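You operate a simulated robot arm through the tools that you are given. There is no shell and no other tool.

You are at the controls of a simulated robot arm. One attempt, no reset.

TASK
Slip the teal card into the blue envelope and the purple card into the cream one.

Only the result counts: the job must be done as asked and must still hold three seconds after the hand-in. Knocking over, shifting, dropping, spilling or breaking anything else fails it.

THE ROBOT
A 6-joint arm with a two-finger gripper, fixed in place. Base frame: the origin is at the foot of the arm, x ahead of it, y to its left, z up. Units: mm, rad, N and s.
Its first joint turns from -2.897 to 2.897 rad. Payload 2.45 kg.
Tool frame: the origin (TCP) lies between the finger pads and is the grasp point; the fingertips stand 20 mm ahead of it; z points along the fingers, y is the line along which they close. Largest opening 140 mm; the body of the gripper starts 168 mm behind the TCP.
Orientation is that of the tool frame in the base frame, as a unit quaternion [x, y, z, w]. With the fingers straight down and closing along the base's y, the tool's x points along the base's -x, its y along +y and its z along -z.

THE INTERFACE
- The arm moves only by the tool move_arm. Its argument "steps" is one flat list of numbers, 6 for each row, row after row: the shift along the base's x, y, z in units of 150 mm (1.0 is 150 mm), then the turn, a rotation vector about the base's x, y, z in units of 60 degrees (1.0 is 60 degrees). In form: [tx, ty, tz, ax, ay, az, tx, ty, tz, ax, ay, az, ...]. A call has 1 to 20 rows; each row is the pose to reach, as a shift and turn from the pose commanded when the call began. "gripper" is the finger opening in mm, from 0 to 140, set as the call begins (left out, the last holds). A call with a number of a shift or a turn outside -1 to 1 is refused whole. Rows are played at 5 a second. More than 50 mm and 0.15 rad between two rows, or a gripper value outside its range, and nothing of the call is played. Where a pose cannot be reached the arm comes as near as it can. A force on the tool above 40 N (or 10 N above the force at the start of the call, whichever is more), or a blocked arm, ends the call early, and 0.2 s more pass. The fingers move at their own pace (about 45 mm/s each) and stop on an object; they squeeze with about 44 N. The grip force told is the motor's: it shows also when the fingers shut on nothing. Time passes only in rows, and 0.2 s behind the last, so rows that repeat a pose let the fingers close. It gives the time, the measured TCP pose, the force on the tool (base axes), the opening and the grip force at its end, in the units of the frame above (readings bear some noise), with the torque about the TCP (base axes, N m) and any sound that the robot's microphone picked up.
- Cameras (640 x 400 px; columns grow to the right, rows downward): "scene" is fixed at [230, 495.6, 1418.8]; the picture's right is [0.04, -1.00, 0.00], its down [-0.62, -0.03, -0.78] and it looks along [0.78, 0.03, -0.62] (base axes); focal length 345 px, centre (320, 200). "wrist" rides on the gripper at [78, 11, -209] in the tool frame; the picture's right is [-0.14, 0.99, 0.00], its down [-0.92, -0.13, -0.37] and it looks along [-0.37, -0.05, 0.93] (tool axes); focal length 280 px, centre (320, 200). There is no depth. A picture from a camera that has moved, and an enlarged one, comes with that camera's place and axes in the base frame and with its lens. The place of the scene camera against the robot may be out by one fixed shift of up to 18 mm in any direction.
- camera(camera): a new picture of that camera. The clock stands still meanwhile.
- close_up(camera, box): a new picture of the part [left, top, right, bottom] of that camera's present view, enlarged. The clock stands still meanwhile.
- close_job(): hands the job in; it is judged then, once.

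Nothing tells you positions but the pictures and the camera data. Unless the task says otherwise, let go and move clear before handing in.

The tools are called after ">>>" as name(argument=value, ...) on one line, values as JSON. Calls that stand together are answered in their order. move_arm: Moves the arm, as the interface text tells. Its arguments: {"type":"object","properties":{"steps":{"type":"array","items":{"type":"number"}},"gripper":{"type":"number"}},"required":["steps"]} The other tools are called the same way: camera (camera) takes a picture; close_up (camera, box) takes an enlarged picture of a part of a camera's view; close_job () hands the job in.

At the start:

```text
clock: 0.0
eef_pos: [589.1, 345.5, 1189.3]
tool_rot: [-0.001, 1.0, -0.001, 0.0]
contact_force: [-0.3, 1.2, -0.2]
moment: [0.03, -0.02, -0.01]
finger_gap: 140.0
grasp_force: 0.0
```

scene: 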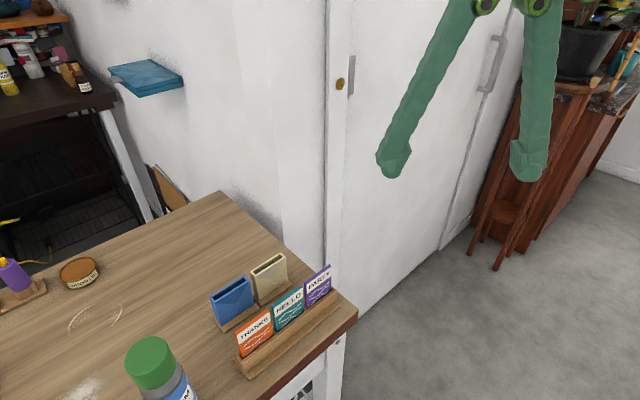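
wrist: 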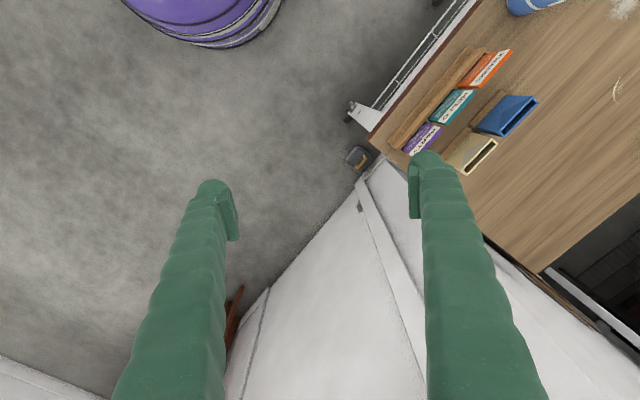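

I see a table with a card rack (orange, teal, purple cards) and two open-top envelopes (blue, cream) standing behind it. First I'll take enlarged pictures to locate them.

>>> close_up(camera="scene", box=[190, 230, 370, 390])

>>> close_up(camera="wrist", box=[370, 20, 570, 190])

```text
2.50 times, centred on (280, 310) of scene
camera zoom: at [230.0, 495.6, 1418.8], right [0.04, -1.0, 0.0], down [-0.62, -0.03, -0.78], along [0.78, 0.03, -0.62], focal length 862 px, centre (420, -75)
```

zoom: 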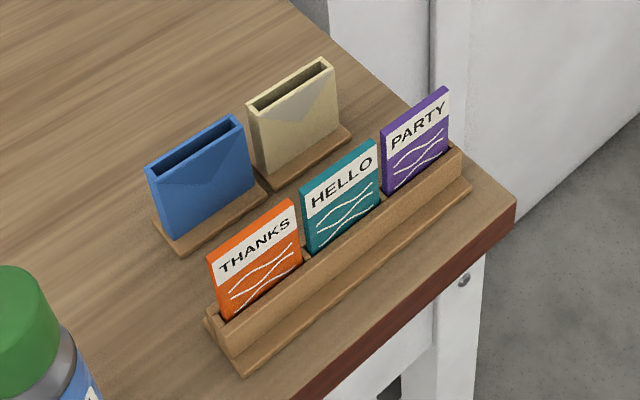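

```text
2.35 times, centred on (470, 105) of wrist
camera zoom: at [511.5, 354.7, 1398.2], right [0.14, 0.99, 0.0], down [0.92, -0.13, 0.37], along [0.37, -0.05, -0.93], focal length 660 px, centre (-33, 424)
```

zoom: 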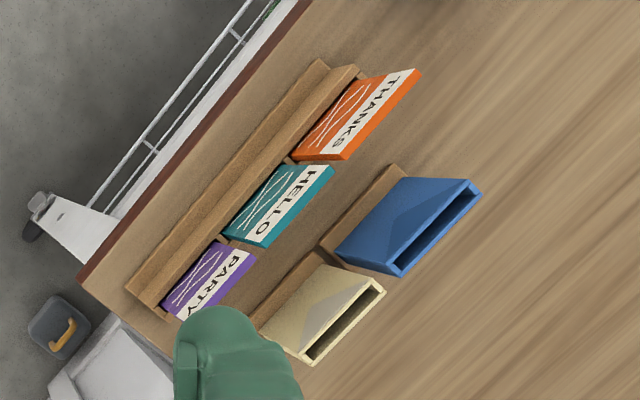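

The cards' row runs along about (0.71, -0.71) in base axes, with the teal card near (571, 565, 918). I'll turn the tool -45° and move above the group for closer wrist views.

>>> move_arm(steps=[0, 0.143, 0, 0, 0, -0.107, 0, 0.286, 0, 0, 0, -0.214, 0, 0.429, 0, 0, 0, -0.321, 0, 0.571, 0, 0, 0, -0.429, 0, 0.714, 0, 0, 0, -0.536, 0, 0.857, 0, 0, 0, -0.643, 0, 1, 0, 0, 0, -0.75], gripper=140)

>>> camera(camera="wrist")

```text
clock: 1.6
eef_pos: [589.2, 495.3, 1189.8]
tool_rot: [0.383, 0.924, 0.0, 0.001]
contact_force: [-0.3, -0.1, 0.9]
moment: [0.04, -0.04, -0.01]
finger_gap: 140.0
grasp_force: 0.1
```

```text
taken
camera wrist: at [542.6, 558.2, 1397.8], right [0.8, 0.6, 0.0], down [0.56, -0.74, 0.37], along [0.22, -0.29, -0.93], focal length 280 px, centre (320, 200)
```

wrist: 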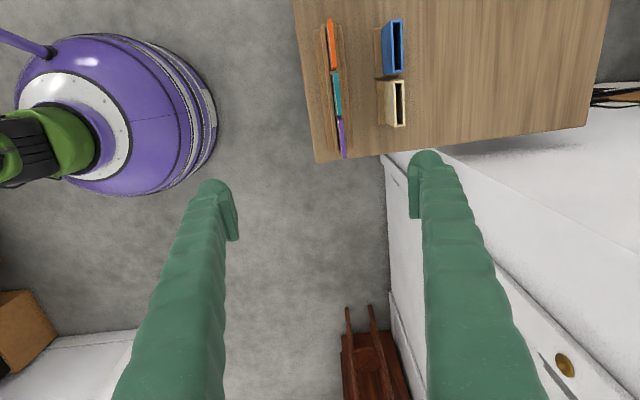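

The table group is now at the top of the picture; moving over it for a centred view.

>>> move_arm(steps=[-0.05, 0.2, -0.1, 0, 0, 0, -0.1, 0.4, -0.2, 0, 0, 0, -0.13, 0.6, -0.4, 0, 0, 0])

>>> camera(camera="wrist")

>>> camera(camera="scene")

```text
clock: 2.4
eef_pos: [569.5, 585.0, 1127.3]
tool_rot: [0.382, 0.924, -0.001, 0.001]
contact_force: [-0.6, -0.5, -0.1]
moment: [0.06, -0.01, 0.0]
finger_gap: 140.0
grasp_force: 0.1
```

```text
taken
camera wrist: at [522.3, 646.9, 1337.0], right [0.8, 0.6, 0.0], down [0.56, -0.74, 0.37], along [0.22, -0.29, -0.93], focal length 280 px, centre (320, 200)
```

wrist: 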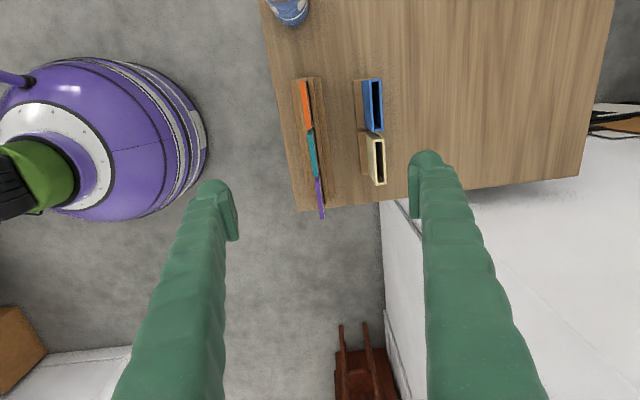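

```text
taken
```

scene: 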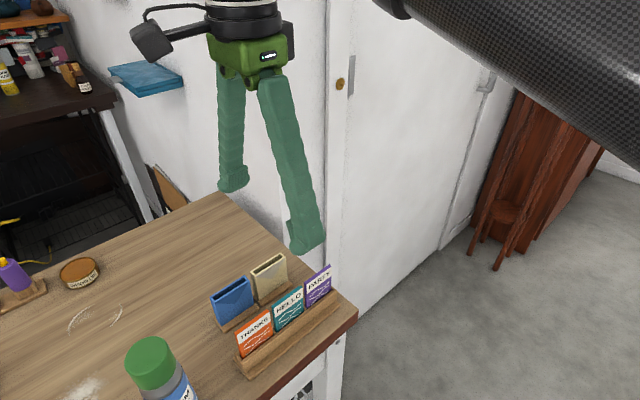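

Now a sharper look at the group from here.

>>> close_up(camera="wrist", box=[250, 65, 410, 225])

>>> close_up(camera="scene", box=[200, 240, 360, 390])

```text
2.50 times, centred on (330, 145) of wrist
camera zoom: at [522.3, 646.9, 1337.0], right [0.8, 0.6, 0.0], down [0.56, -0.74, 0.37], along [0.22, -0.29, -0.93], focal length 701 px, centre (295, 338)
```

zoom: 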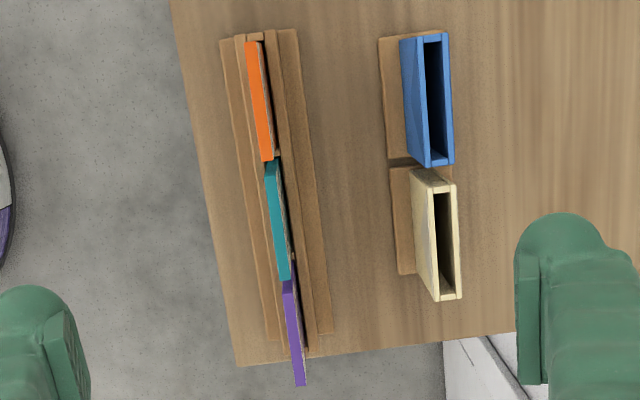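

```text
2.67 times, centred on (280, 315) of scene
camera zoom: at [230.0, 495.6, 1418.8], right [0.04, -1.0, 0.0], down [-0.62, -0.03, -0.78], along [0.78, 0.03, -0.62], focal length 920 px, centre (427, -107)
```

zoom: 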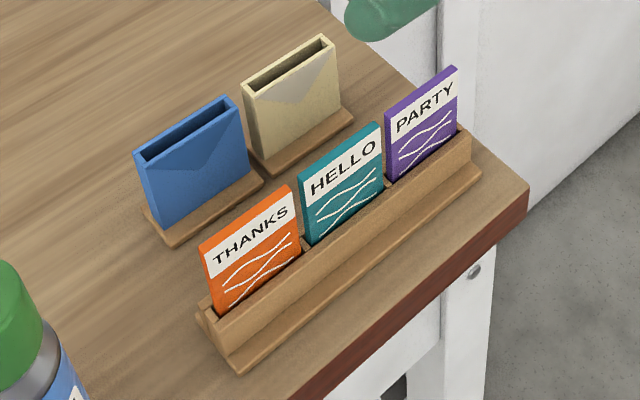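

Both wrist views put the teal card's top at about (570, 569, 934). I'll go lower above it, staying well clear, for precise measuring.

>>> move_arm(steps=[0, -0.05, -0.26, 0, 0, 0, 0, -0.1, -0.52, 0, 0, 0, 0, -0.1, -0.78, 0, 0, 0, 0, -0.1, -0.78, 0, 0, 0])

>>> camera(camera="wrist")

>>> close_up(camera="scene", box=[200, 220, 360, 380])

```text
clock: 3.4
eef_pos: [567.5, 571.2, 1011.1]
tool_rot: [0.382, 0.924, 0.0, 0.0]
contact_force: [-0.4, 0.2, 1.3]
moment: [0.01, 0.0, -0.02]
finger_gap: 139.9
grasp_force: 0.0
```

```text
taken
camera wrist: at [521.4, 633.8, 1220.0], right [0.8, 0.6, 0.0], down [0.56, -0.74, 0.37], along [0.22, -0.29, -0.93], focal length 280 px, centre (320, 200)
```

wrist: 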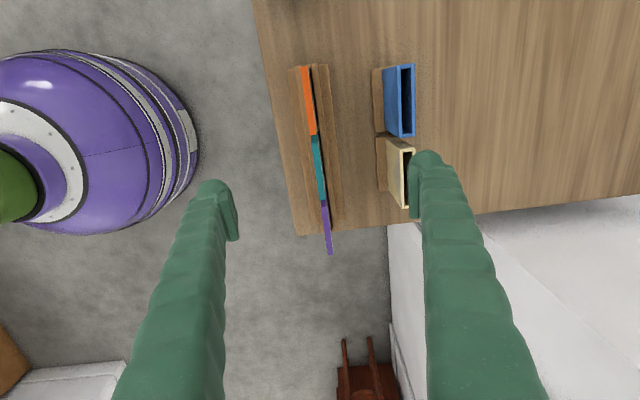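

```text
2.50 times, centred on (280, 300) of scene
camera zoom: at [230.0, 495.6, 1418.8], right [0.04, -1.0, 0.0], down [-0.62, -0.03, -0.78], along [0.78, 0.03, -0.62], focal length 862 px, centre (420, -50)
```

zoom: 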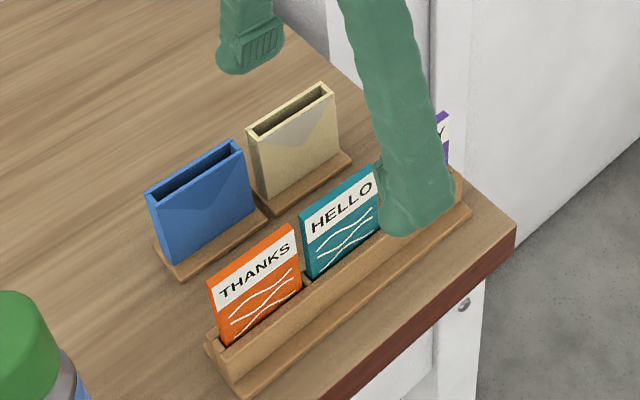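

>>> close_up(camera="wrist", box=[265, 55, 425, 155])

>>> close_up(camera="wrist", box=[265, 125, 425, 265])

```text
4.00 times, centred on (345, 105) of wrist
camera zoom: at [521.4, 633.8, 1220.0], right [0.8, 0.6, 0.0], down [0.56, -0.74, 0.37], along [0.22, -0.29, -0.93], focal length 1122 px, centre (220, 580)
```

zoom: 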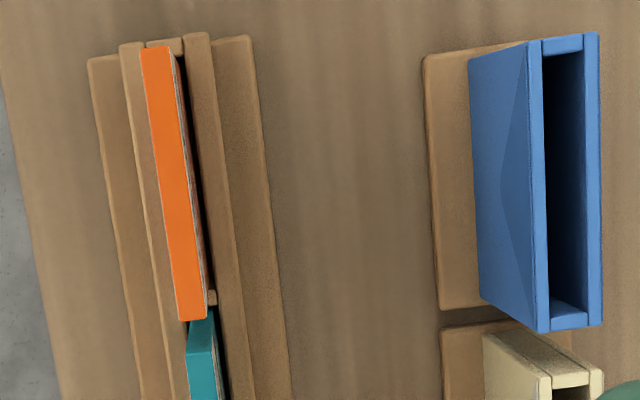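

```text
2.86 times, centred on (345, 195) of wrist
camera zoom: at [521.4, 633.8, 1220.0], right [0.8, 0.6, 0.0], down [0.56, -0.74, 0.37], along [0.22, -0.29, -0.93], focal length 801 px, centre (249, 214)
```

zoom: 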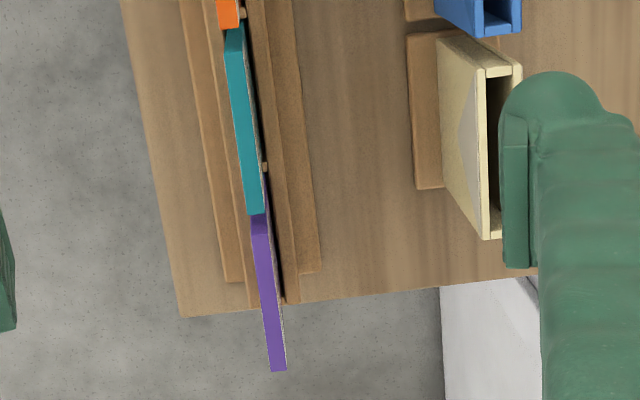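

Teal's top centre works out near (571.7, 566, 934), with the row turned about 46°; the slot and envelope mouths leave roughly 1.5–2 mm of play a side. I'll put the camera straight above the envelopes to measure them exactly.

>>> move_arm(steps=[0.2, 0.02, 0.05, 0, 0, 0, 0.45, 0.05, 0.05, 0, 0, 0, 0.693, 0.093, 0.05, 0, 0, 0, 0.693, 0.093, 0.05, 0, 0, 0])

>>> camera(camera="wrist")

>>> close_up(camera="wrist", box=[240, 30, 400, 130])

>>> close_up(camera="wrist", box=[160, 0, 320, 100])

```text
clock: 4.4
eef_pos: [671.5, 585.9, 1018.9]
tool_rot: [0.382, 0.924, -0.001, 0.0]
contact_force: [0.3, 1.1, 0.3]
moment: [0.01, 0.01, -0.01]
finger_gap: 140.3
grasp_force: 0.1
```

```text
taken
camera wrist: at [624.7, 647.3, 1228.9], right [0.8, 0.6, 0.0], down [0.56, -0.74, 0.37], along [0.22, -0.29, -0.93], focal length 280 px, centre (320, 200)
```

wrist: 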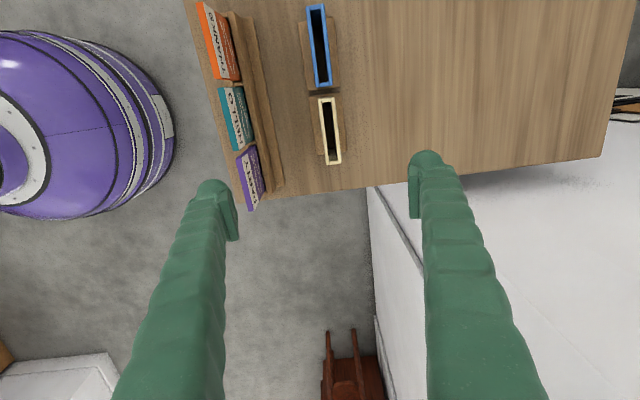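

```text
4.00 times, centred on (320, 80) of wrist
camera zoom: at [624.7, 647.3, 1228.9], right [0.8, 0.6, 0.0], down [0.56, -0.74, 0.37], along [0.22, -0.29, -0.93], focal length 1122 px, centre (320, 680)
```

zoom: 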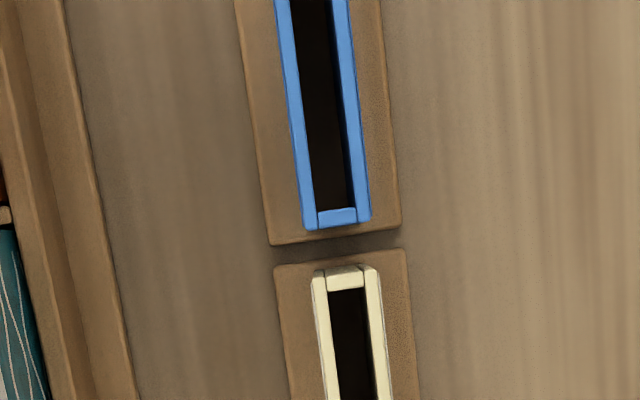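

```text
4.00 times, centred on (240, 50) of wrist
camera zoom: at [624.7, 647.3, 1228.9], right [0.8, 0.6, 0.0], down [0.56, -0.74, 0.37], along [0.22, -0.29, -0.93], focal length 1122 px, centre (640, 800)
```

zoom: 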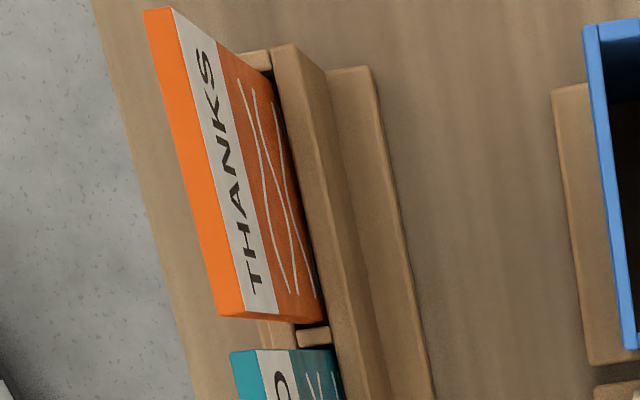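

Stereo gives: envelope rims at z≈909 and aligned with my tool; cards about 62 wide, tops at z≈934, standing ~73 mm above the rack wall and turned about 1°. Next I hover just above teal with the fingers at 60 mm to check centring.

>>> move_arm(steps=[-0.25, -0.05, 0, 0, 0, -0.01, -0.5, -0.1, 0, 0, 0, -0.018, -0.6723, -0.1263, 0, 0, 0, -0.018, -0.6723, -0.1263, -0.15, 0, 0, -0.018, -0.6723, -0.1263, -0.294, 0, 0, -0.018, -0.6723, -0.1263, -0.294, 0, 0, -0.018], gripper=60)

>>> camera(camera="wrist")

>>> close_up(camera="wrist", box=[240, 130, 400, 230])

>>> close_up(camera="scene", box=[200, 220, 360, 380])

```text
clock: 5.8
eef_pos: [572.1, 563.2, 975.7]
tool_rot: [0.391, 0.921, 0.0, 0.0]
contact_force: [0.0, -0.2, 0.1]
moment: [0.01, 0.02, -0.01]
finger_gap: 60.1
grasp_force: 0.1
```

```text
taken
camera wrist: at [525.7, 626.8, 1183.6], right [0.81, 0.59, 0.0], down [0.55, -0.75, 0.37], along [0.22, -0.3, -0.93], focal length 280 px, centre (320, 200)
```

wrist: 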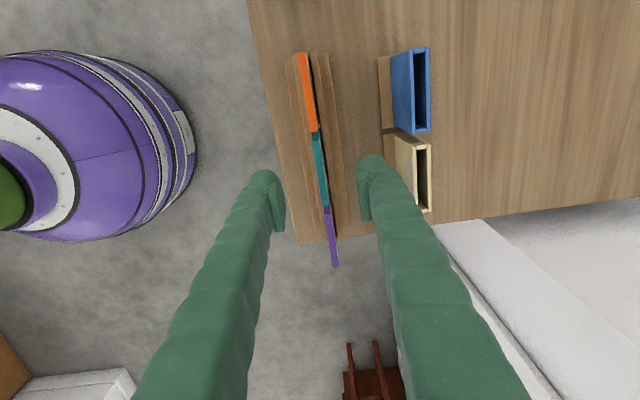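

```text
4.00 times, centred on (320, 180) of wrist
camera zoom: at [525.7, 626.8, 1183.6], right [0.81, 0.59, 0.0], down [0.55, -0.75, 0.37], along [0.22, -0.3, -0.93], focal length 1122 px, centre (320, 280)
```

zoom: 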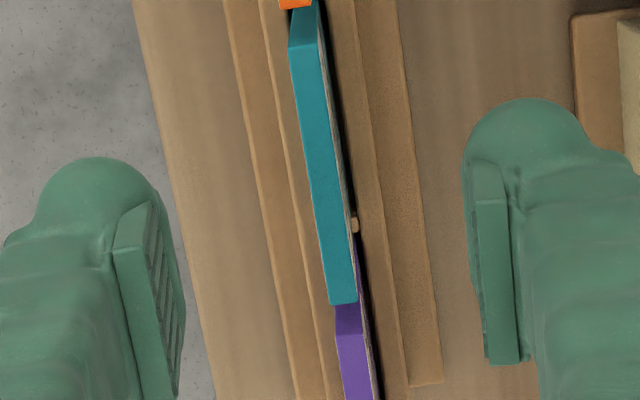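

```text
2.50 times, centred on (280, 300) of scene
camera zoom: at [230.0, 495.6, 1418.8], right [0.04, -1.0, 0.0], down [-0.62, -0.03, -0.78], along [0.78, 0.03, -0.62], focal length 862 px, centre (420, -50)
```

zoom: 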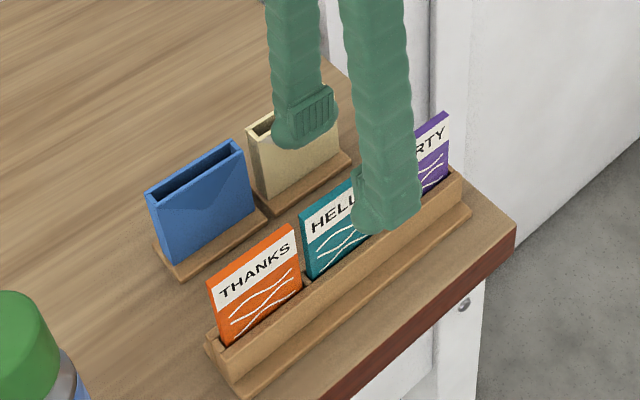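

Fingers are roughly centred on teal. I'll hold still a moment to let the arm settle and re-read the pose before the final correction.

>>> move_arm(steps=[0, 0, 0, 0, 0, 0, 0, 0, 0, 0, 0, 0, 0, 0, 0, 0, 0, 0])

>>> close_up(camera="wrist", box=[240, 130, 400, 230])

```text
clock: 6.6
eef_pos: [572.4, 565.1, 974.4]
tool_rot: [0.391, 0.921, 0.0, 0.0]
contact_force: [-0.6, 0.5, -0.1]
moment: [0.0, 0.01, -0.02]
finger_gap: 60.3
grasp_force: 0.1
```

```text
4.00 times, centred on (320, 180) of wrist
camera zoom: at [525.8, 626.8, 1183.8], right [0.81, 0.59, 0.0], down [0.55, -0.75, 0.37], along [0.22, -0.3, -0.93], focal length 1122 px, centre (320, 280)
```

zoom: 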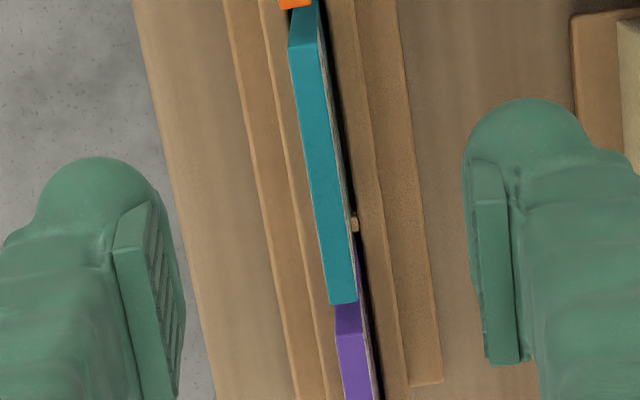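

The camera pose feedback shows the tool 1.5 mm off the card plane; I'll correct that, narrow the fingers a little, and descend part way to check again.

>>> move_arm(steps=[-0.0034, 0.018, 0, 0, 0, 0.005, -0.0034, 0.018, -0.15, 0, 0, 0.005, -0.0034, 0.018, -0.2, 0, 0, 0.005, -0.0034, 0.018, -0.2, 0, 0, 0.005], gripper=40)

>>> close_up(camera="wrist", box=[240, 130, 400, 230])

>>> close_up(camera="scene", box=[200, 220, 360, 380])

```text
clock: 7.6
eef_pos: [572.2, 568.7, 944.3]
tool_rot: [0.389, 0.921, 0.001, 0.0]
contact_force: [-0.2, -0.6, 0.5]
moment: [0.01, 0.02, -0.05]
finger_gap: 40.0
grasp_force: 0.0
```

```text
4.00 times, centred on (320, 180) of wrist
camera zoom: at [526.5, 630.4, 1153.7], right [0.81, 0.59, 0.0], down [0.55, -0.75, 0.37], along [0.22, -0.3, -0.93], focal length 1122 px, centre (320, 280)
```

zoom: 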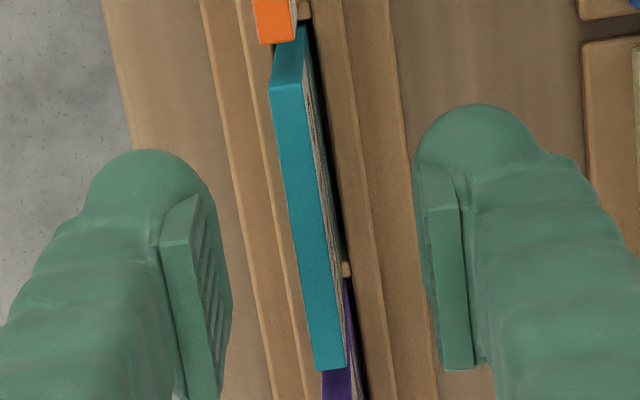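

```text
2.50 times, centred on (280, 300) of scene
camera zoom: at [230.0, 495.6, 1418.8], right [0.04, -1.0, 0.0], down [-0.62, -0.03, -0.78], along [0.78, 0.03, -0.62], focal length 862 px, centre (420, -50)
```

zoom: 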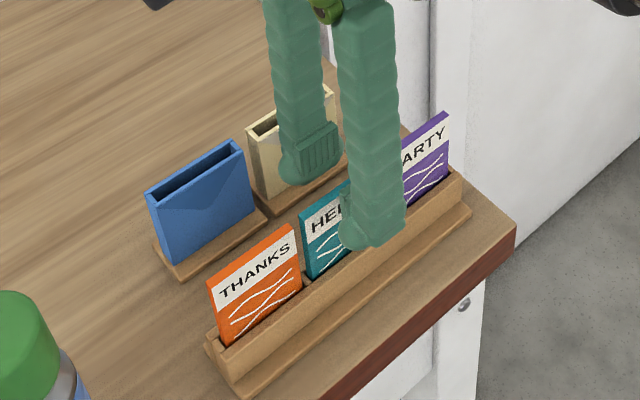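

Image shows the card 1.9 mm off centre toward the outer finger (the arm does not land exactly where commanded), so I correct and descend to grip height, then check once more.

>>> move_arm(steps=[-0.009, -0.0088, -0.05, 0, 0, 0, -0.009, -0.0088, -0.107, 0, 0, 0, -0.009, -0.0088, -0.107, 0, 0, 0, -0.009, -0.0088, -0.107, 0, 0, 0], gripper=30)

>>> close_up(camera="wrist", box=[240, 130, 400, 230])

```text
clock: 8.6
eef_pos: [571.9, 567.5, 928.4]
tool_rot: [0.388, 0.922, 0.0, 0.0]
contact_force: [0.7, 0.1, -0.7]
moment: [-0.02, -0.02, -0.01]
finger_gap: 29.9
grasp_force: 0.1
```

```text
4.00 times, centred on (320, 180) of wrist
camera zoom: at [525.1, 629.8, 1138.0], right [0.81, 0.59, 0.0], down [0.55, -0.75, 0.37], along [0.22, -0.3, -0.93], focal length 1122 px, centre (320, 280)
```

zoom: 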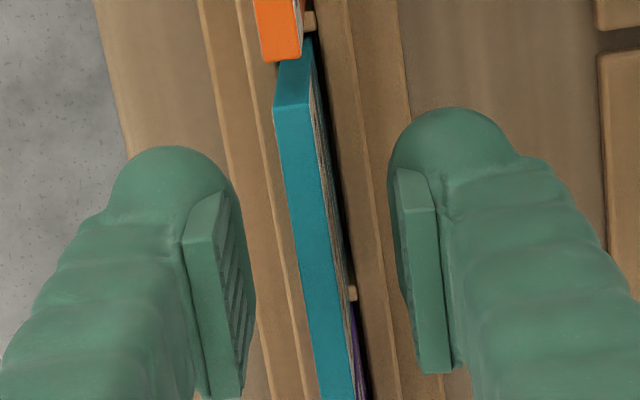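

Offset is now about 0.6 mm; a final nudge and then close on the card.

>>> move_arm(steps=[-0.003, -0.003, 0, 0, 0, 0, -0.003, -0.003, 0, 0, 0, 0])

>>> close_up(camera="wrist", box=[240, 130, 400, 230])

```text
clock: 9.2
eef_pos: [570.7, 566.7, 928.9]
tool_rot: [0.388, 0.922, 0.0, 0.001]
contact_force: [0.3, 0.9, -0.3]
moment: [-0.01, 0.0, -0.01]
finger_gap: 29.8
grasp_force: 0.0
```

```text
4.00 times, centred on (320, 180) of wrist
camera zoom: at [524.6, 629.1, 1138.3], right [0.81, 0.59, 0.0], down [0.55, -0.75, 0.37], along [0.22, -0.3, -0.93], focal length 1122 px, centre (320, 280)
```

zoom: 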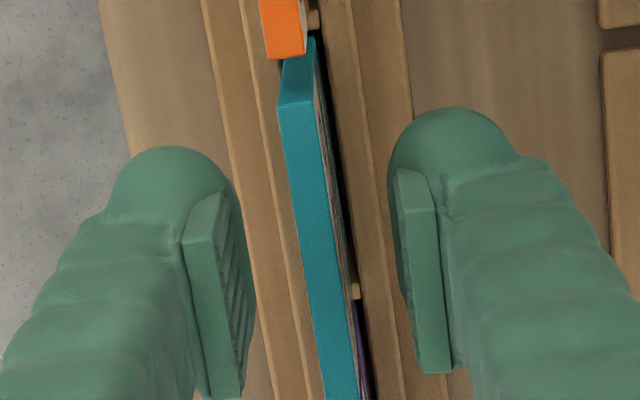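

Card is now centred between the pads; closing.

>>> move_arm(steps=[0, 0, 0, 0, 0, 0, 0, 0, 0, 0, 0, 0, 0, 0, 0, 0, 0, 0, 0, 0, 0, 0, 0, 0], gripper=0)

>>> close_up(camera="wrist", box=[240, 130, 400, 230])

>>> close_up(camera="scene", box=[200, 220, 360, 380])

```text
clock: 10.2
eef_pos: [570.9, 567.0, 929.5]
tool_rot: [0.388, 0.921, 0.001, 0.0]
contact_force: [-0.6, -0.6, 0.3]
moment: [0.0, 0.0, 0.0]
finger_gap: 6.2
grasp_force: 34.0
```

```text
4.00 times, centred on (320, 180) of wrist
camera zoom: at [524.6, 629.1, 1138.3], right [0.81, 0.59, 0.0], down [0.55, -0.75, 0.37], along [0.22, -0.3, -0.93], focal length 1122 px, centre (320, 280)
```

zoom: 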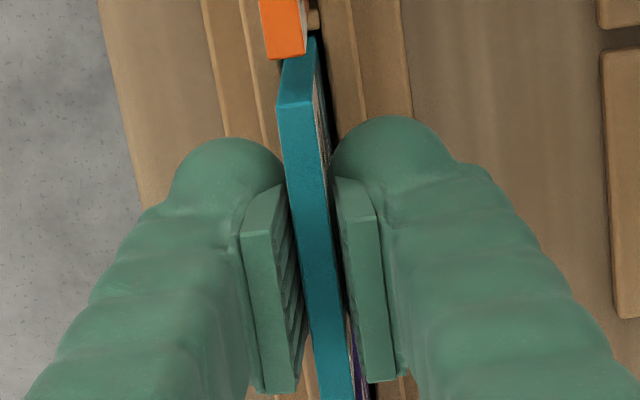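

```text
2.50 times, centred on (280, 300) of scene
camera zoom: at [230.0, 495.6, 1418.8], right [0.04, -1.0, 0.0], down [-0.62, -0.03, -0.78], along [0.78, 0.03, -0.62], focal length 862 px, centre (420, -50)
```

zoom: 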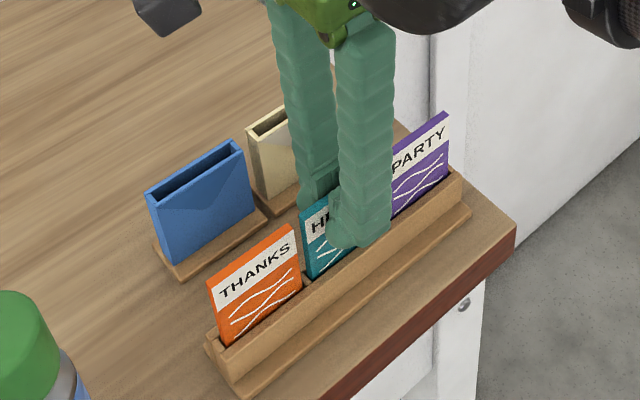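

Teal is gripped (6.2 mm) and hasn't shifted. Lifting it straight up.

>>> move_arm(steps=[0, 0, 0.07, 0, 0, 0, 0, 0, 0.14, 0, 0, 0, 0, 0, 0.21, 0, 0, 0, 0, 0, 0.3, 0, 0, 0, 0, 0, 0.5, 0, 0, 0, 0, 0, 0.75, 0, 0, 0, 0, 0, 0.75, 0, 0, 0])

>>> camera(camera="wrist")

>>> close_up(camera="scene", box=[200, 180, 360, 380])

```text
clock: 11.8
eef_pos: [571.4, 567.8, 1040.5]
tool_rot: [0.389, 0.921, 0.0, 0.0]
contact_force: [0.2, -0.4, -0.5]
moment: [-0.03, -0.02, -0.03]
finger_gap: 5.8
grasp_force: 34.0
```

```text
taken
camera wrist: at [525.3, 629.4, 1249.7], right [0.81, 0.59, 0.0], down [0.55, -0.75, 0.37], along [0.22, -0.3, -0.93], focal length 280 px, centre (320, 200)
```

wrist: 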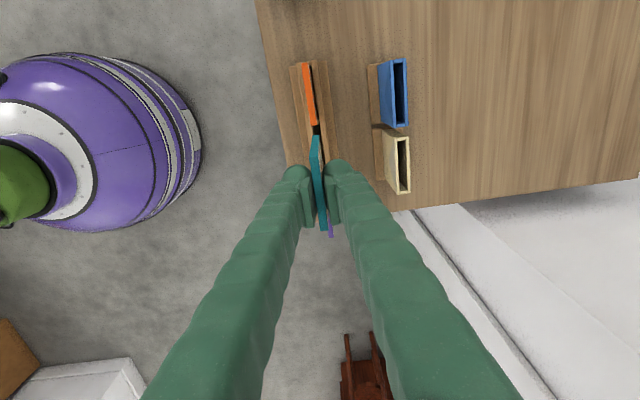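

```text
2.00 times, centred on (280, 280) of scene
camera zoom: at [230.0, 495.6, 1418.8], right [0.04, -1.0, 0.0], down [-0.62, -0.03, -0.78], along [0.78, 0.03, -0.62], focal length 690 px, centre (400, 40)
```

zoom: 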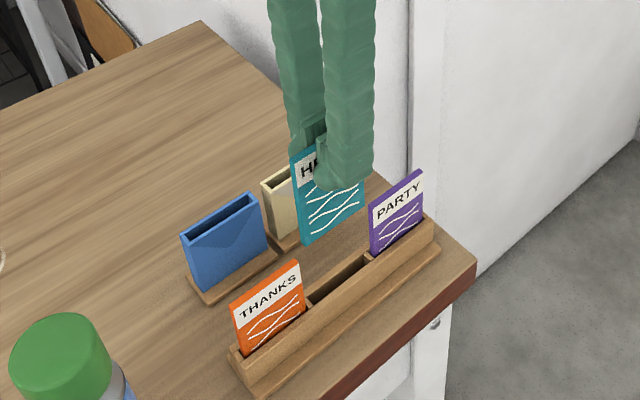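

Teal is out cleanly; the card is about 110 tall, so its bottom is at ~935, above the envelope rims (~910). I'll check how it sits in the fingers before moving.

>>> close_up(camera="wrist", box=[240, 130, 400, 250])

```text
3.33 times, centred on (320, 190) of wrist
camera zoom: at [525.3, 629.4, 1249.7], right [0.81, 0.59, 0.0], down [0.55, -0.75, 0.37], along [0.22, -0.3, -0.93], focal length 935 px, centre (320, 233)
```

zoom: 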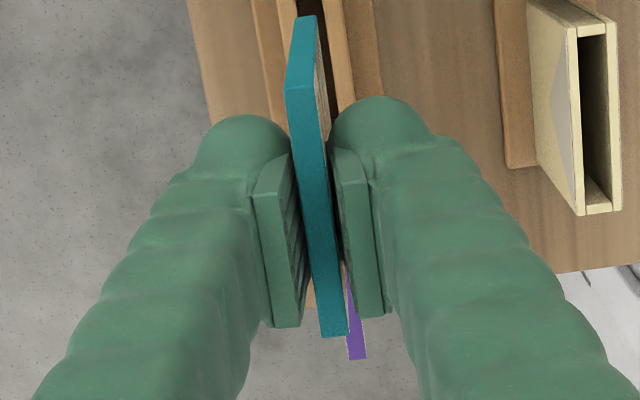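

The card sits centred and upright in the grip. Moving it over the blue envelope's mouth at (602.7, 676.0), kept above the rims, and squaring the tool back to 45°.

>>> move_arm(steps=[0, 0, 0.1, 0, 0, 0, 0.157, 0.157, 0.1, 0, 0, 0.004, 0.314, 0.314, 0.1, 0, 0, 0.008, 0.4707, 0.4707, 0.1, 0, 0, 0.013, 0.35, 0.59, 0.1, 0, 0, 0.013, 0.206, 0.7347, 0.1, 0, 0, 0.013, 0.206, 0.7347, 0.1, 0, 0, 0.013, 0.206, 0.7347, 0.1, 0, 0, 0.013])

>>> camera(camera="wrist")

>>> close_up(camera="wrist", box=[240, 110, 400, 230])

>>> close_up(camera="scene", box=[180, 180, 340, 340])

```text
clock: 13.6
eef_pos: [601.0, 675.8, 1055.0]
tool_rot: [0.382, 0.924, 0.0, 0.0]
contact_force: [1.0, -0.9, -0.6]
moment: [-0.01, 0.0, -0.02]
finger_gap: 5.9
grasp_force: 33.5
```

```text
taken
camera wrist: at [554.3, 738.2, 1264.8], right [0.8, 0.6, 0.0], down [0.56, -0.74, 0.37], along [0.22, -0.29, -0.93], focal length 280 px, centre (320, 200)
```

wrist: 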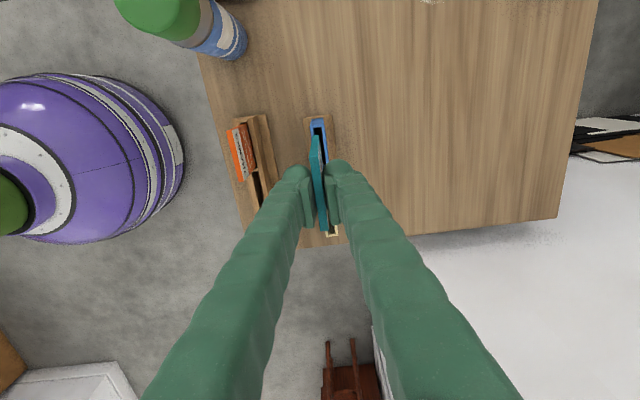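

```text
3.33 times, centred on (320, 170) of wrist
camera zoom: at [554.3, 738.2, 1264.8], right [0.8, 0.6, 0.0], down [0.56, -0.74, 0.37], along [0.22, -0.29, -0.93], focal length 935 px, centre (320, 300)
```

zoom: 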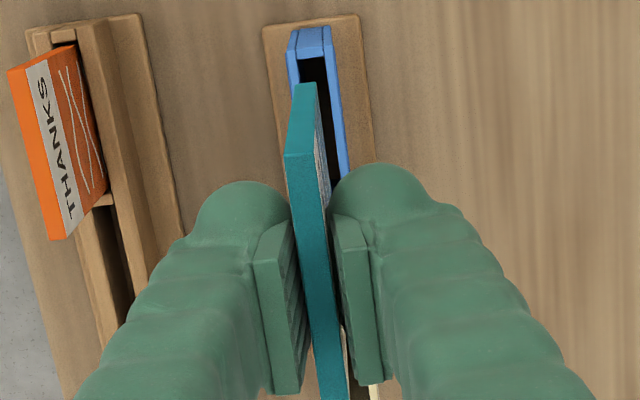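

```text
2.50 times, centred on (260, 260) of scene
camera zoom: at [230.0, 495.6, 1418.8], right [0.04, -1.0, 0.0], down [-0.62, -0.03, -0.78], along [0.78, 0.03, -0.62], focal length 862 px, centre (470, 50)
```

zoom: 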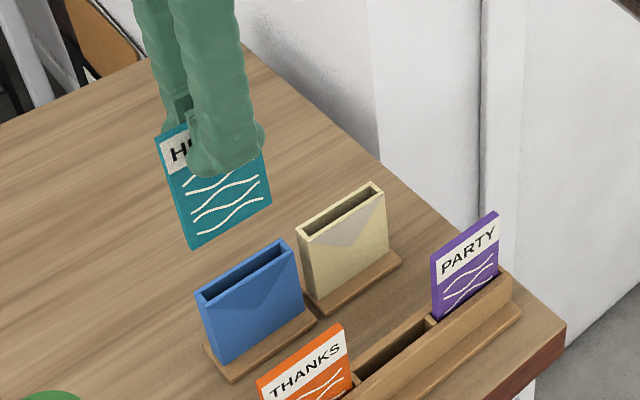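

Close. I'll zoom in on the envelope's near end and the card edge to fine-tune.

>>> close_up(camera="wrist", box=[290, 110, 354, 150])

>>> close_up(camera="wrist", box=[290, 200, 370, 250])

```text
10.00 times, centred on (322, 130) of wrist
camera zoom: at [554.3, 738.2, 1264.8], right [0.8, 0.6, 0.0], down [0.56, -0.74, 0.37], along [0.22, -0.29, -0.93], focal length 2804 px, centre (300, 900)
```

zoom: 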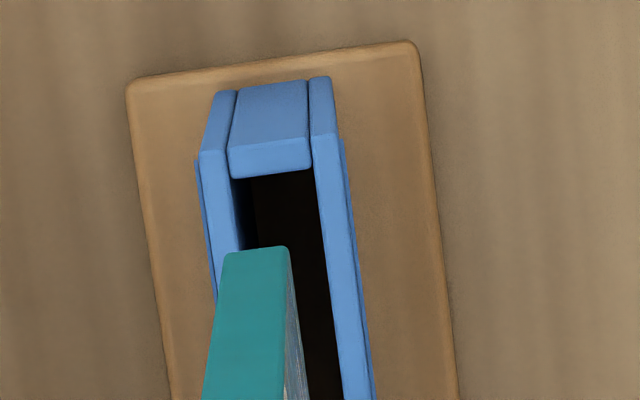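

```text
8.00 times, centred on (330, 225) of wrist
camera zoom: at [554.3, 738.2, 1264.8], right [0.8, 0.6, 0.0], down [0.56, -0.74, 0.37], along [0.22, -0.29, -0.93], focal length 2243 px, centre (240, 0)
```

zoom: 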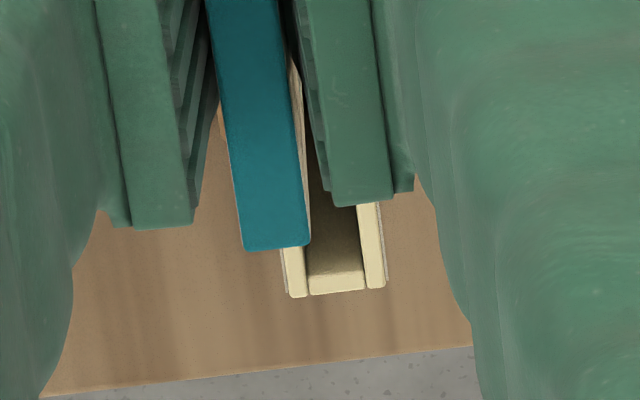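

The card needs +1.7 mm across and +0.3 mm along. Correcting, then lowering to just above the rim and re-checking before insertion.

>>> move_arm(steps=[0.0097, 0.0069, 0, 0, 0, 0, 0.0097, 0.0069, -0.15, 0, 0, 0, 0.0097, 0.0069, -0.29, 0, 0, 0, 0.0097, 0.0069, -0.29, 0, 0, 0, 0.0097, 0.0069, -0.29, 0, 0, 0])

>>> close_up(camera="wrist", box=[290, 90, 370, 140])

>>> close_up(camera="scene", box=[190, 230, 290, 330])

```text
clock: 14.8
eef_pos: [604.3, 676.6, 1012.9]
tool_rot: [0.382, 0.924, 0.0, 0.0]
contact_force: [0.5, -0.3, 0.8]
moment: [0.02, 0.02, 0.04]
finger_gap: 6.0
grasp_force: 33.7
```

```text
8.00 times, centred on (330, 115) of wrist
camera zoom: at [556.5, 738.6, 1222.0], right [0.8, 0.6, 0.0], down [0.56, -0.74, 0.37], along [0.22, -0.29, -0.93], focal length 2243 px, centre (240, 880)
```

zoom: 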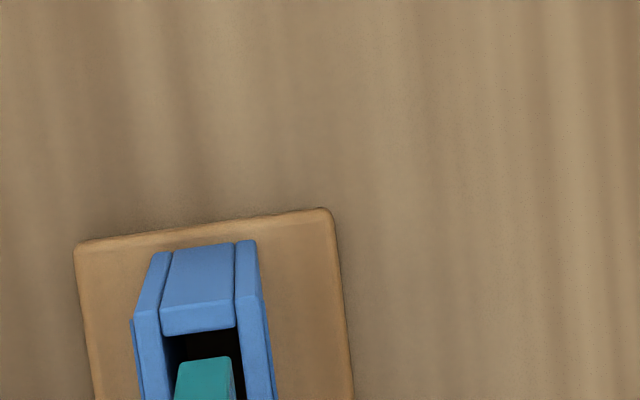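

```text
4.00 times, centred on (240, 280) of scene
camera zoom: at [230.0, 495.6, 1418.8], right [0.04, -1.0, 0.0], down [-0.62, -0.03, -0.78], along [0.78, 0.03, -0.62], focal length 1379 px, centre (640, -120)
```

zoom: 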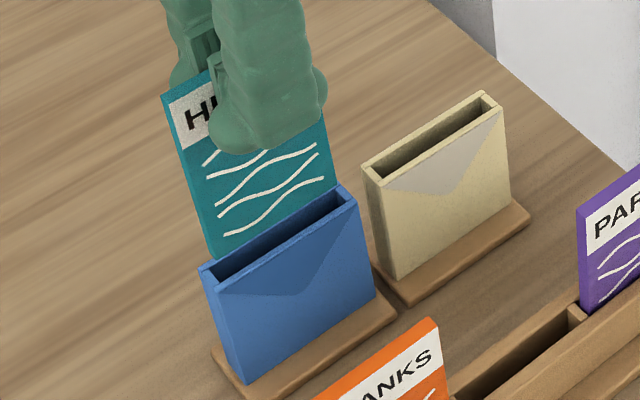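

>>> close_up(camera="wrist", box=[290, 115, 354, 155])

>>> close_up(camera="wrist", box=[290, 200, 370, 250])

```text
10.00 times, centred on (322, 135) of wrist
camera zoom: at [556.5, 738.6, 1222.0], right [0.8, 0.6, 0.0], down [0.56, -0.74, 0.37], along [0.22, -0.29, -0.93], focal length 2804 px, centre (300, 850)
```

zoom: 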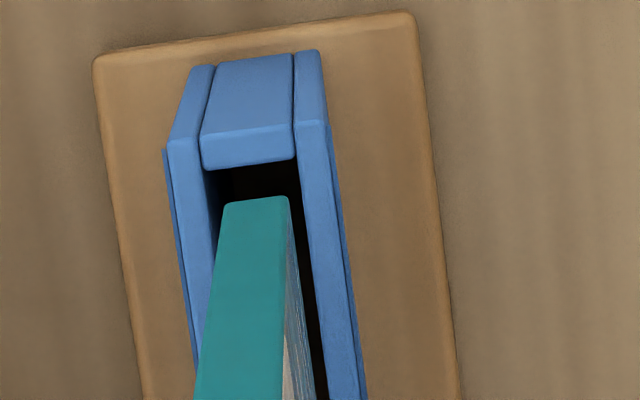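

```text
8.00 times, centred on (330, 225) of wrist
camera zoom: at [556.5, 738.6, 1222.0], right [0.8, 0.6, 0.0], down [0.56, -0.74, 0.37], along [0.22, -0.29, -0.93], focal length 2243 px, centre (240, 0)
```

zoom: 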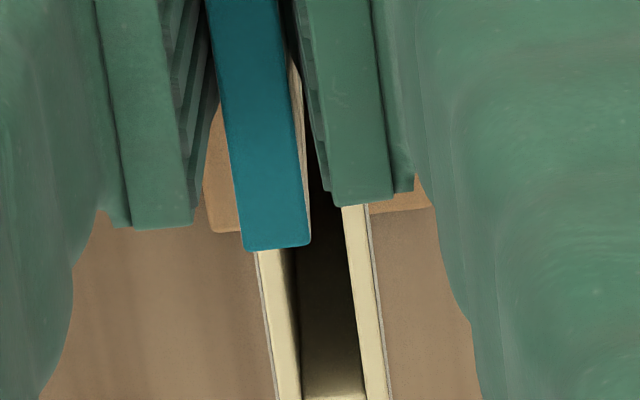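

Across is perfect now, but the card is 1.3 mm too far along; nudging back and re-checking.

>>> move_arm(steps=[-0.0061, 0.0061, 0, 0, 0, 0, -0.0061, 0.0061, 0, 0, 0, 0, -0.0061, 0.0061, 0, 0, 0, 0])

>>> close_up(camera="wrist", box=[290, 115, 354, 155])

```text
clock: 15.6
eef_pos: [602.3, 677.5, 1012.2]
tool_rot: [0.382, 0.924, 0.0, 0.0]
contact_force: [0.1, -0.2, 0.2]
moment: [-0.02, 0.0, 0.03]
finger_gap: 6.1
grasp_force: 33.6
```

```text
10.00 times, centred on (322, 135) of wrist
camera zoom: at [555.0, 739.6, 1222.2], right [0.8, 0.6, 0.0], down [0.56, -0.74, 0.37], along [0.22, -0.29, -0.93], focal length 2804 px, centre (300, 850)
```

zoom: 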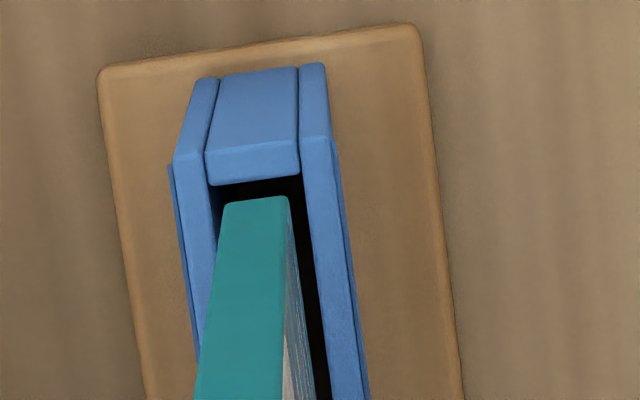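

Centred within 0.5 mm. Lowering slowly to start entry.

>>> move_arm(steps=[0.0015, -0.0015, -0.03, 0, 0, 0, 0.0015, -0.0015, -0.06, 0, 0, 0, 0.0015, -0.0015, -0.1, 0, 0, 0, 0.0015, -0.0015, -0.1, 0, 0, 0])

>>> close_up(camera="wrist", box=[290, 115, 354, 155])

>>> close_up(camera="scene", box=[190, 230, 290, 330])

```text
clock: 16.6
eef_pos: [602.2, 677.5, 997.6]
tool_rot: [0.382, 0.924, 0.0, 0.0]
contact_force: [0.5, -0.7, -0.2]
moment: [-0.03, 0.03, 0.0]
finger_gap: 6.1
grasp_force: 33.5
```

```text
10.00 times, centred on (322, 135) of wrist
camera zoom: at [554.8, 739.9, 1207.5], right [0.8, 0.6, 0.0], down [0.56, -0.74, 0.37], along [0.22, -0.29, -0.93], focal length 2804 px, centre (300, 850)
```

zoom: 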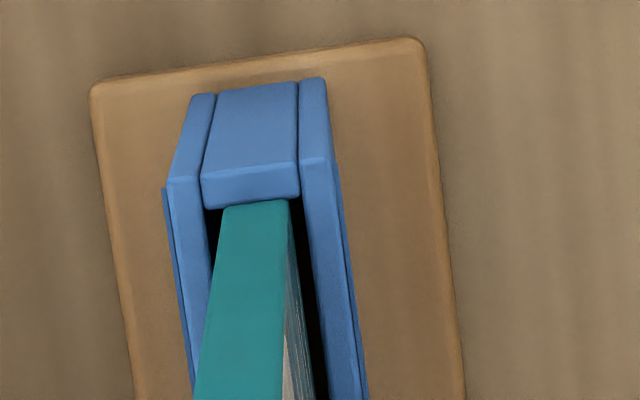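

```text
4.00 times, centred on (240, 280) of scene
camera zoom: at [230.0, 495.6, 1418.8], right [0.04, -1.0, 0.0], down [-0.62, -0.03, -0.78], along [0.78, 0.03, -0.62], focal length 1379 px, centre (640, -120)
```

zoom: 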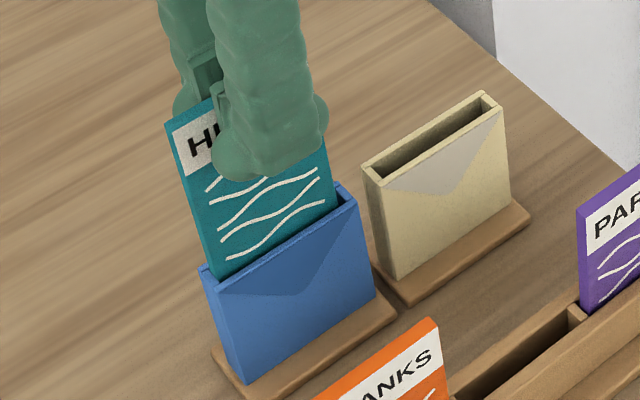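

The card's foot is inside the mouth with no contact force. Small nudge along and continue down in small steps.

>>> move_arm(steps=[0.003, -0.003, 0, 0, 0, 0, 0.003, -0.003, -0.04, 0, 0, 0, 0.003, -0.003, -0.08, 0, 0, 0, 0.003, -0.003, -0.12, 0, 0, 0, 0.003, -0.003, -0.12, 0, 0, 0])

>>> close_up(camera="wrist", box=[290, 125, 354, 165])

>>> close_up(camera="wrist", box=[290, 200, 370, 250])

```text
clock: 17.8
eef_pos: [601.7, 677.5, 979.3]
tool_rot: [0.382, 0.924, -0.001, -0.001]
contact_force: [0.2, -0.3, -0.5]
moment: [0.04, -0.02, -0.02]
finger_gap: 6.0
grasp_force: 34.2
```

```text
10.00 times, centred on (322, 145) of wrist
camera zoom: at [554.9, 739.2, 1188.8], right [0.8, 0.6, 0.0], down [0.56, -0.74, 0.37], along [0.22, -0.29, -0.93], focal length 2804 px, centre (300, 750)
```

zoom: 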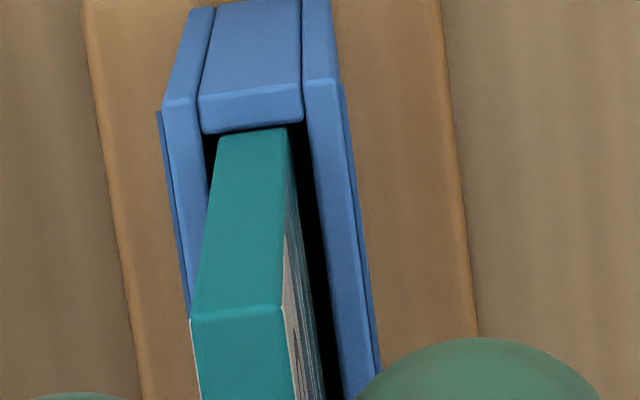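

```text
8.00 times, centred on (330, 225) of wrist
camera zoom: at [554.9, 739.2, 1188.8], right [0.8, 0.6, 0.0], down [0.56, -0.74, 0.37], along [0.22, -0.29, -0.93], focal length 2243 px, centre (240, 0)
```

zoom: 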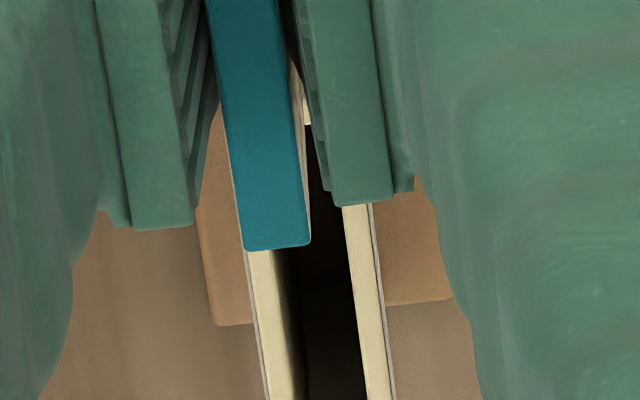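

Still centred and force-free. Continuing down with a check part way.

>>> move_arm(steps=[0, 0, -0.04, 0, 0, 0, 0, 0, -0.08, 0, 0, 0, 0, 0, -0.12, 0, 0, 0, 0, 0, -0.16, 0, 0, 0, 0, 0, -0.16, 0, 0, 0])

>>> close_up(camera="wrist", box=[280, 130, 376, 190])

>>> close_up(camera="scene", box=[190, 230, 290, 330])

```text
clock: 19.0
eef_pos: [601.4, 677.7, 956.1]
tool_rot: [0.382, 0.924, 0.001, 0.0]
contact_force: [1.3, -0.1, -0.7]
moment: [-0.01, -0.01, -0.02]
finger_gap: 5.8
grasp_force: 34.0
```

```text
6.67 times, centred on (328, 160) of wrist
camera zoom: at [554.9, 739.2, 1165.1], right [0.8, 0.6, 0.0], down [0.56, -0.74, 0.37], along [0.22, -0.29, -0.93], focal length 1869 px, centre (267, 467)
```

zoom: 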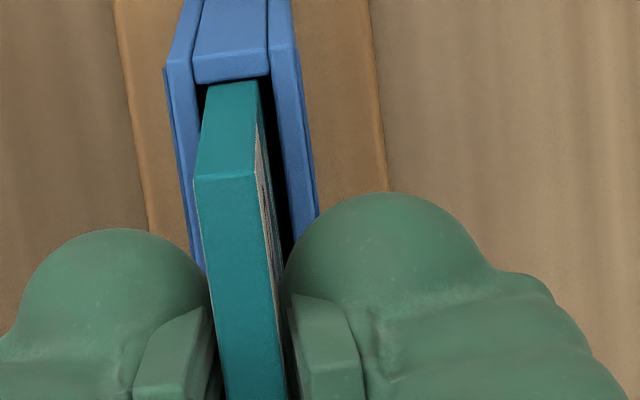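

```text
4.00 times, centred on (240, 280) of scene
camera zoom: at [230.0, 495.6, 1418.8], right [0.04, -1.0, 0.0], down [-0.62, -0.03, -0.78], along [0.78, 0.03, -0.62], focal length 1379 px, centre (640, -120)
```

zoom: 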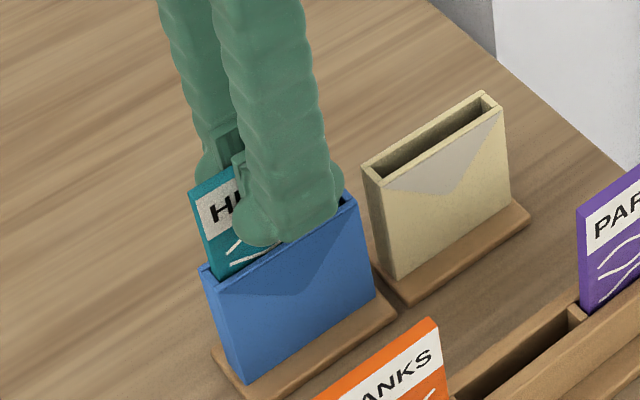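

Tips are ~26 mm above the rim; going down another 18 mm.

>>> move_arm(steps=[0, 0, -0.03, 0, 0, 0, 0, 0, -0.06, 0, 0, 0, 0, 0, -0.09, 0, 0, 0, 0, 0, -0.12, 0, 0, 0, 0, 0, -0.12, 0, 0, 0])

>>> close_up(camera="wrist", box=[280, 130, 376, 190])

>>> close_up(camera="scene", box=[190, 230, 290, 330])

```text
clock: 20.2
eef_pos: [602.3, 677.3, 936.9]
tool_rot: [0.382, 0.924, 0.0, 0.0]
contact_force: [0.3, -0.6, -1.1]
moment: [-0.02, -0.04, -0.01]
finger_gap: 6.2
grasp_force: 33.7
```

```text
6.67 times, centred on (328, 160) of wrist
camera zoom: at [555.2, 739.5, 1147.0], right [0.8, 0.6, 0.0], down [0.56, -0.74, 0.37], along [0.22, -0.29, -0.93], focal length 1869 px, centre (267, 467)
```

zoom: 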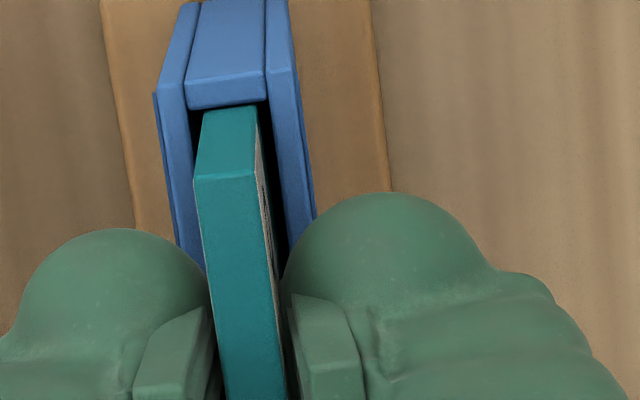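

```text
4.00 times, centred on (240, 280) of scene
camera zoom: at [230.0, 495.6, 1418.8], right [0.04, -1.0, 0.0], down [-0.62, -0.03, -0.78], along [0.78, 0.03, -0.62], focal length 1379 px, centre (640, -120)
```

zoom: 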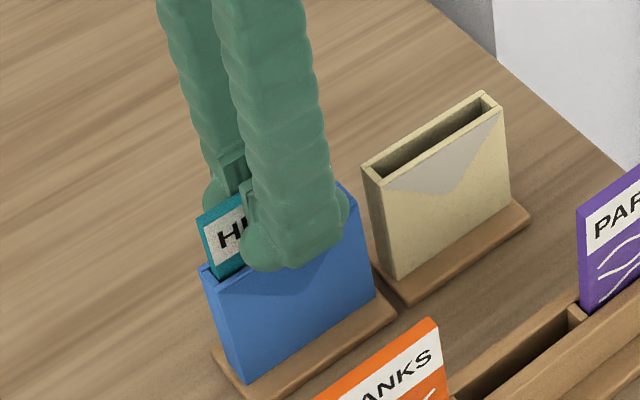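

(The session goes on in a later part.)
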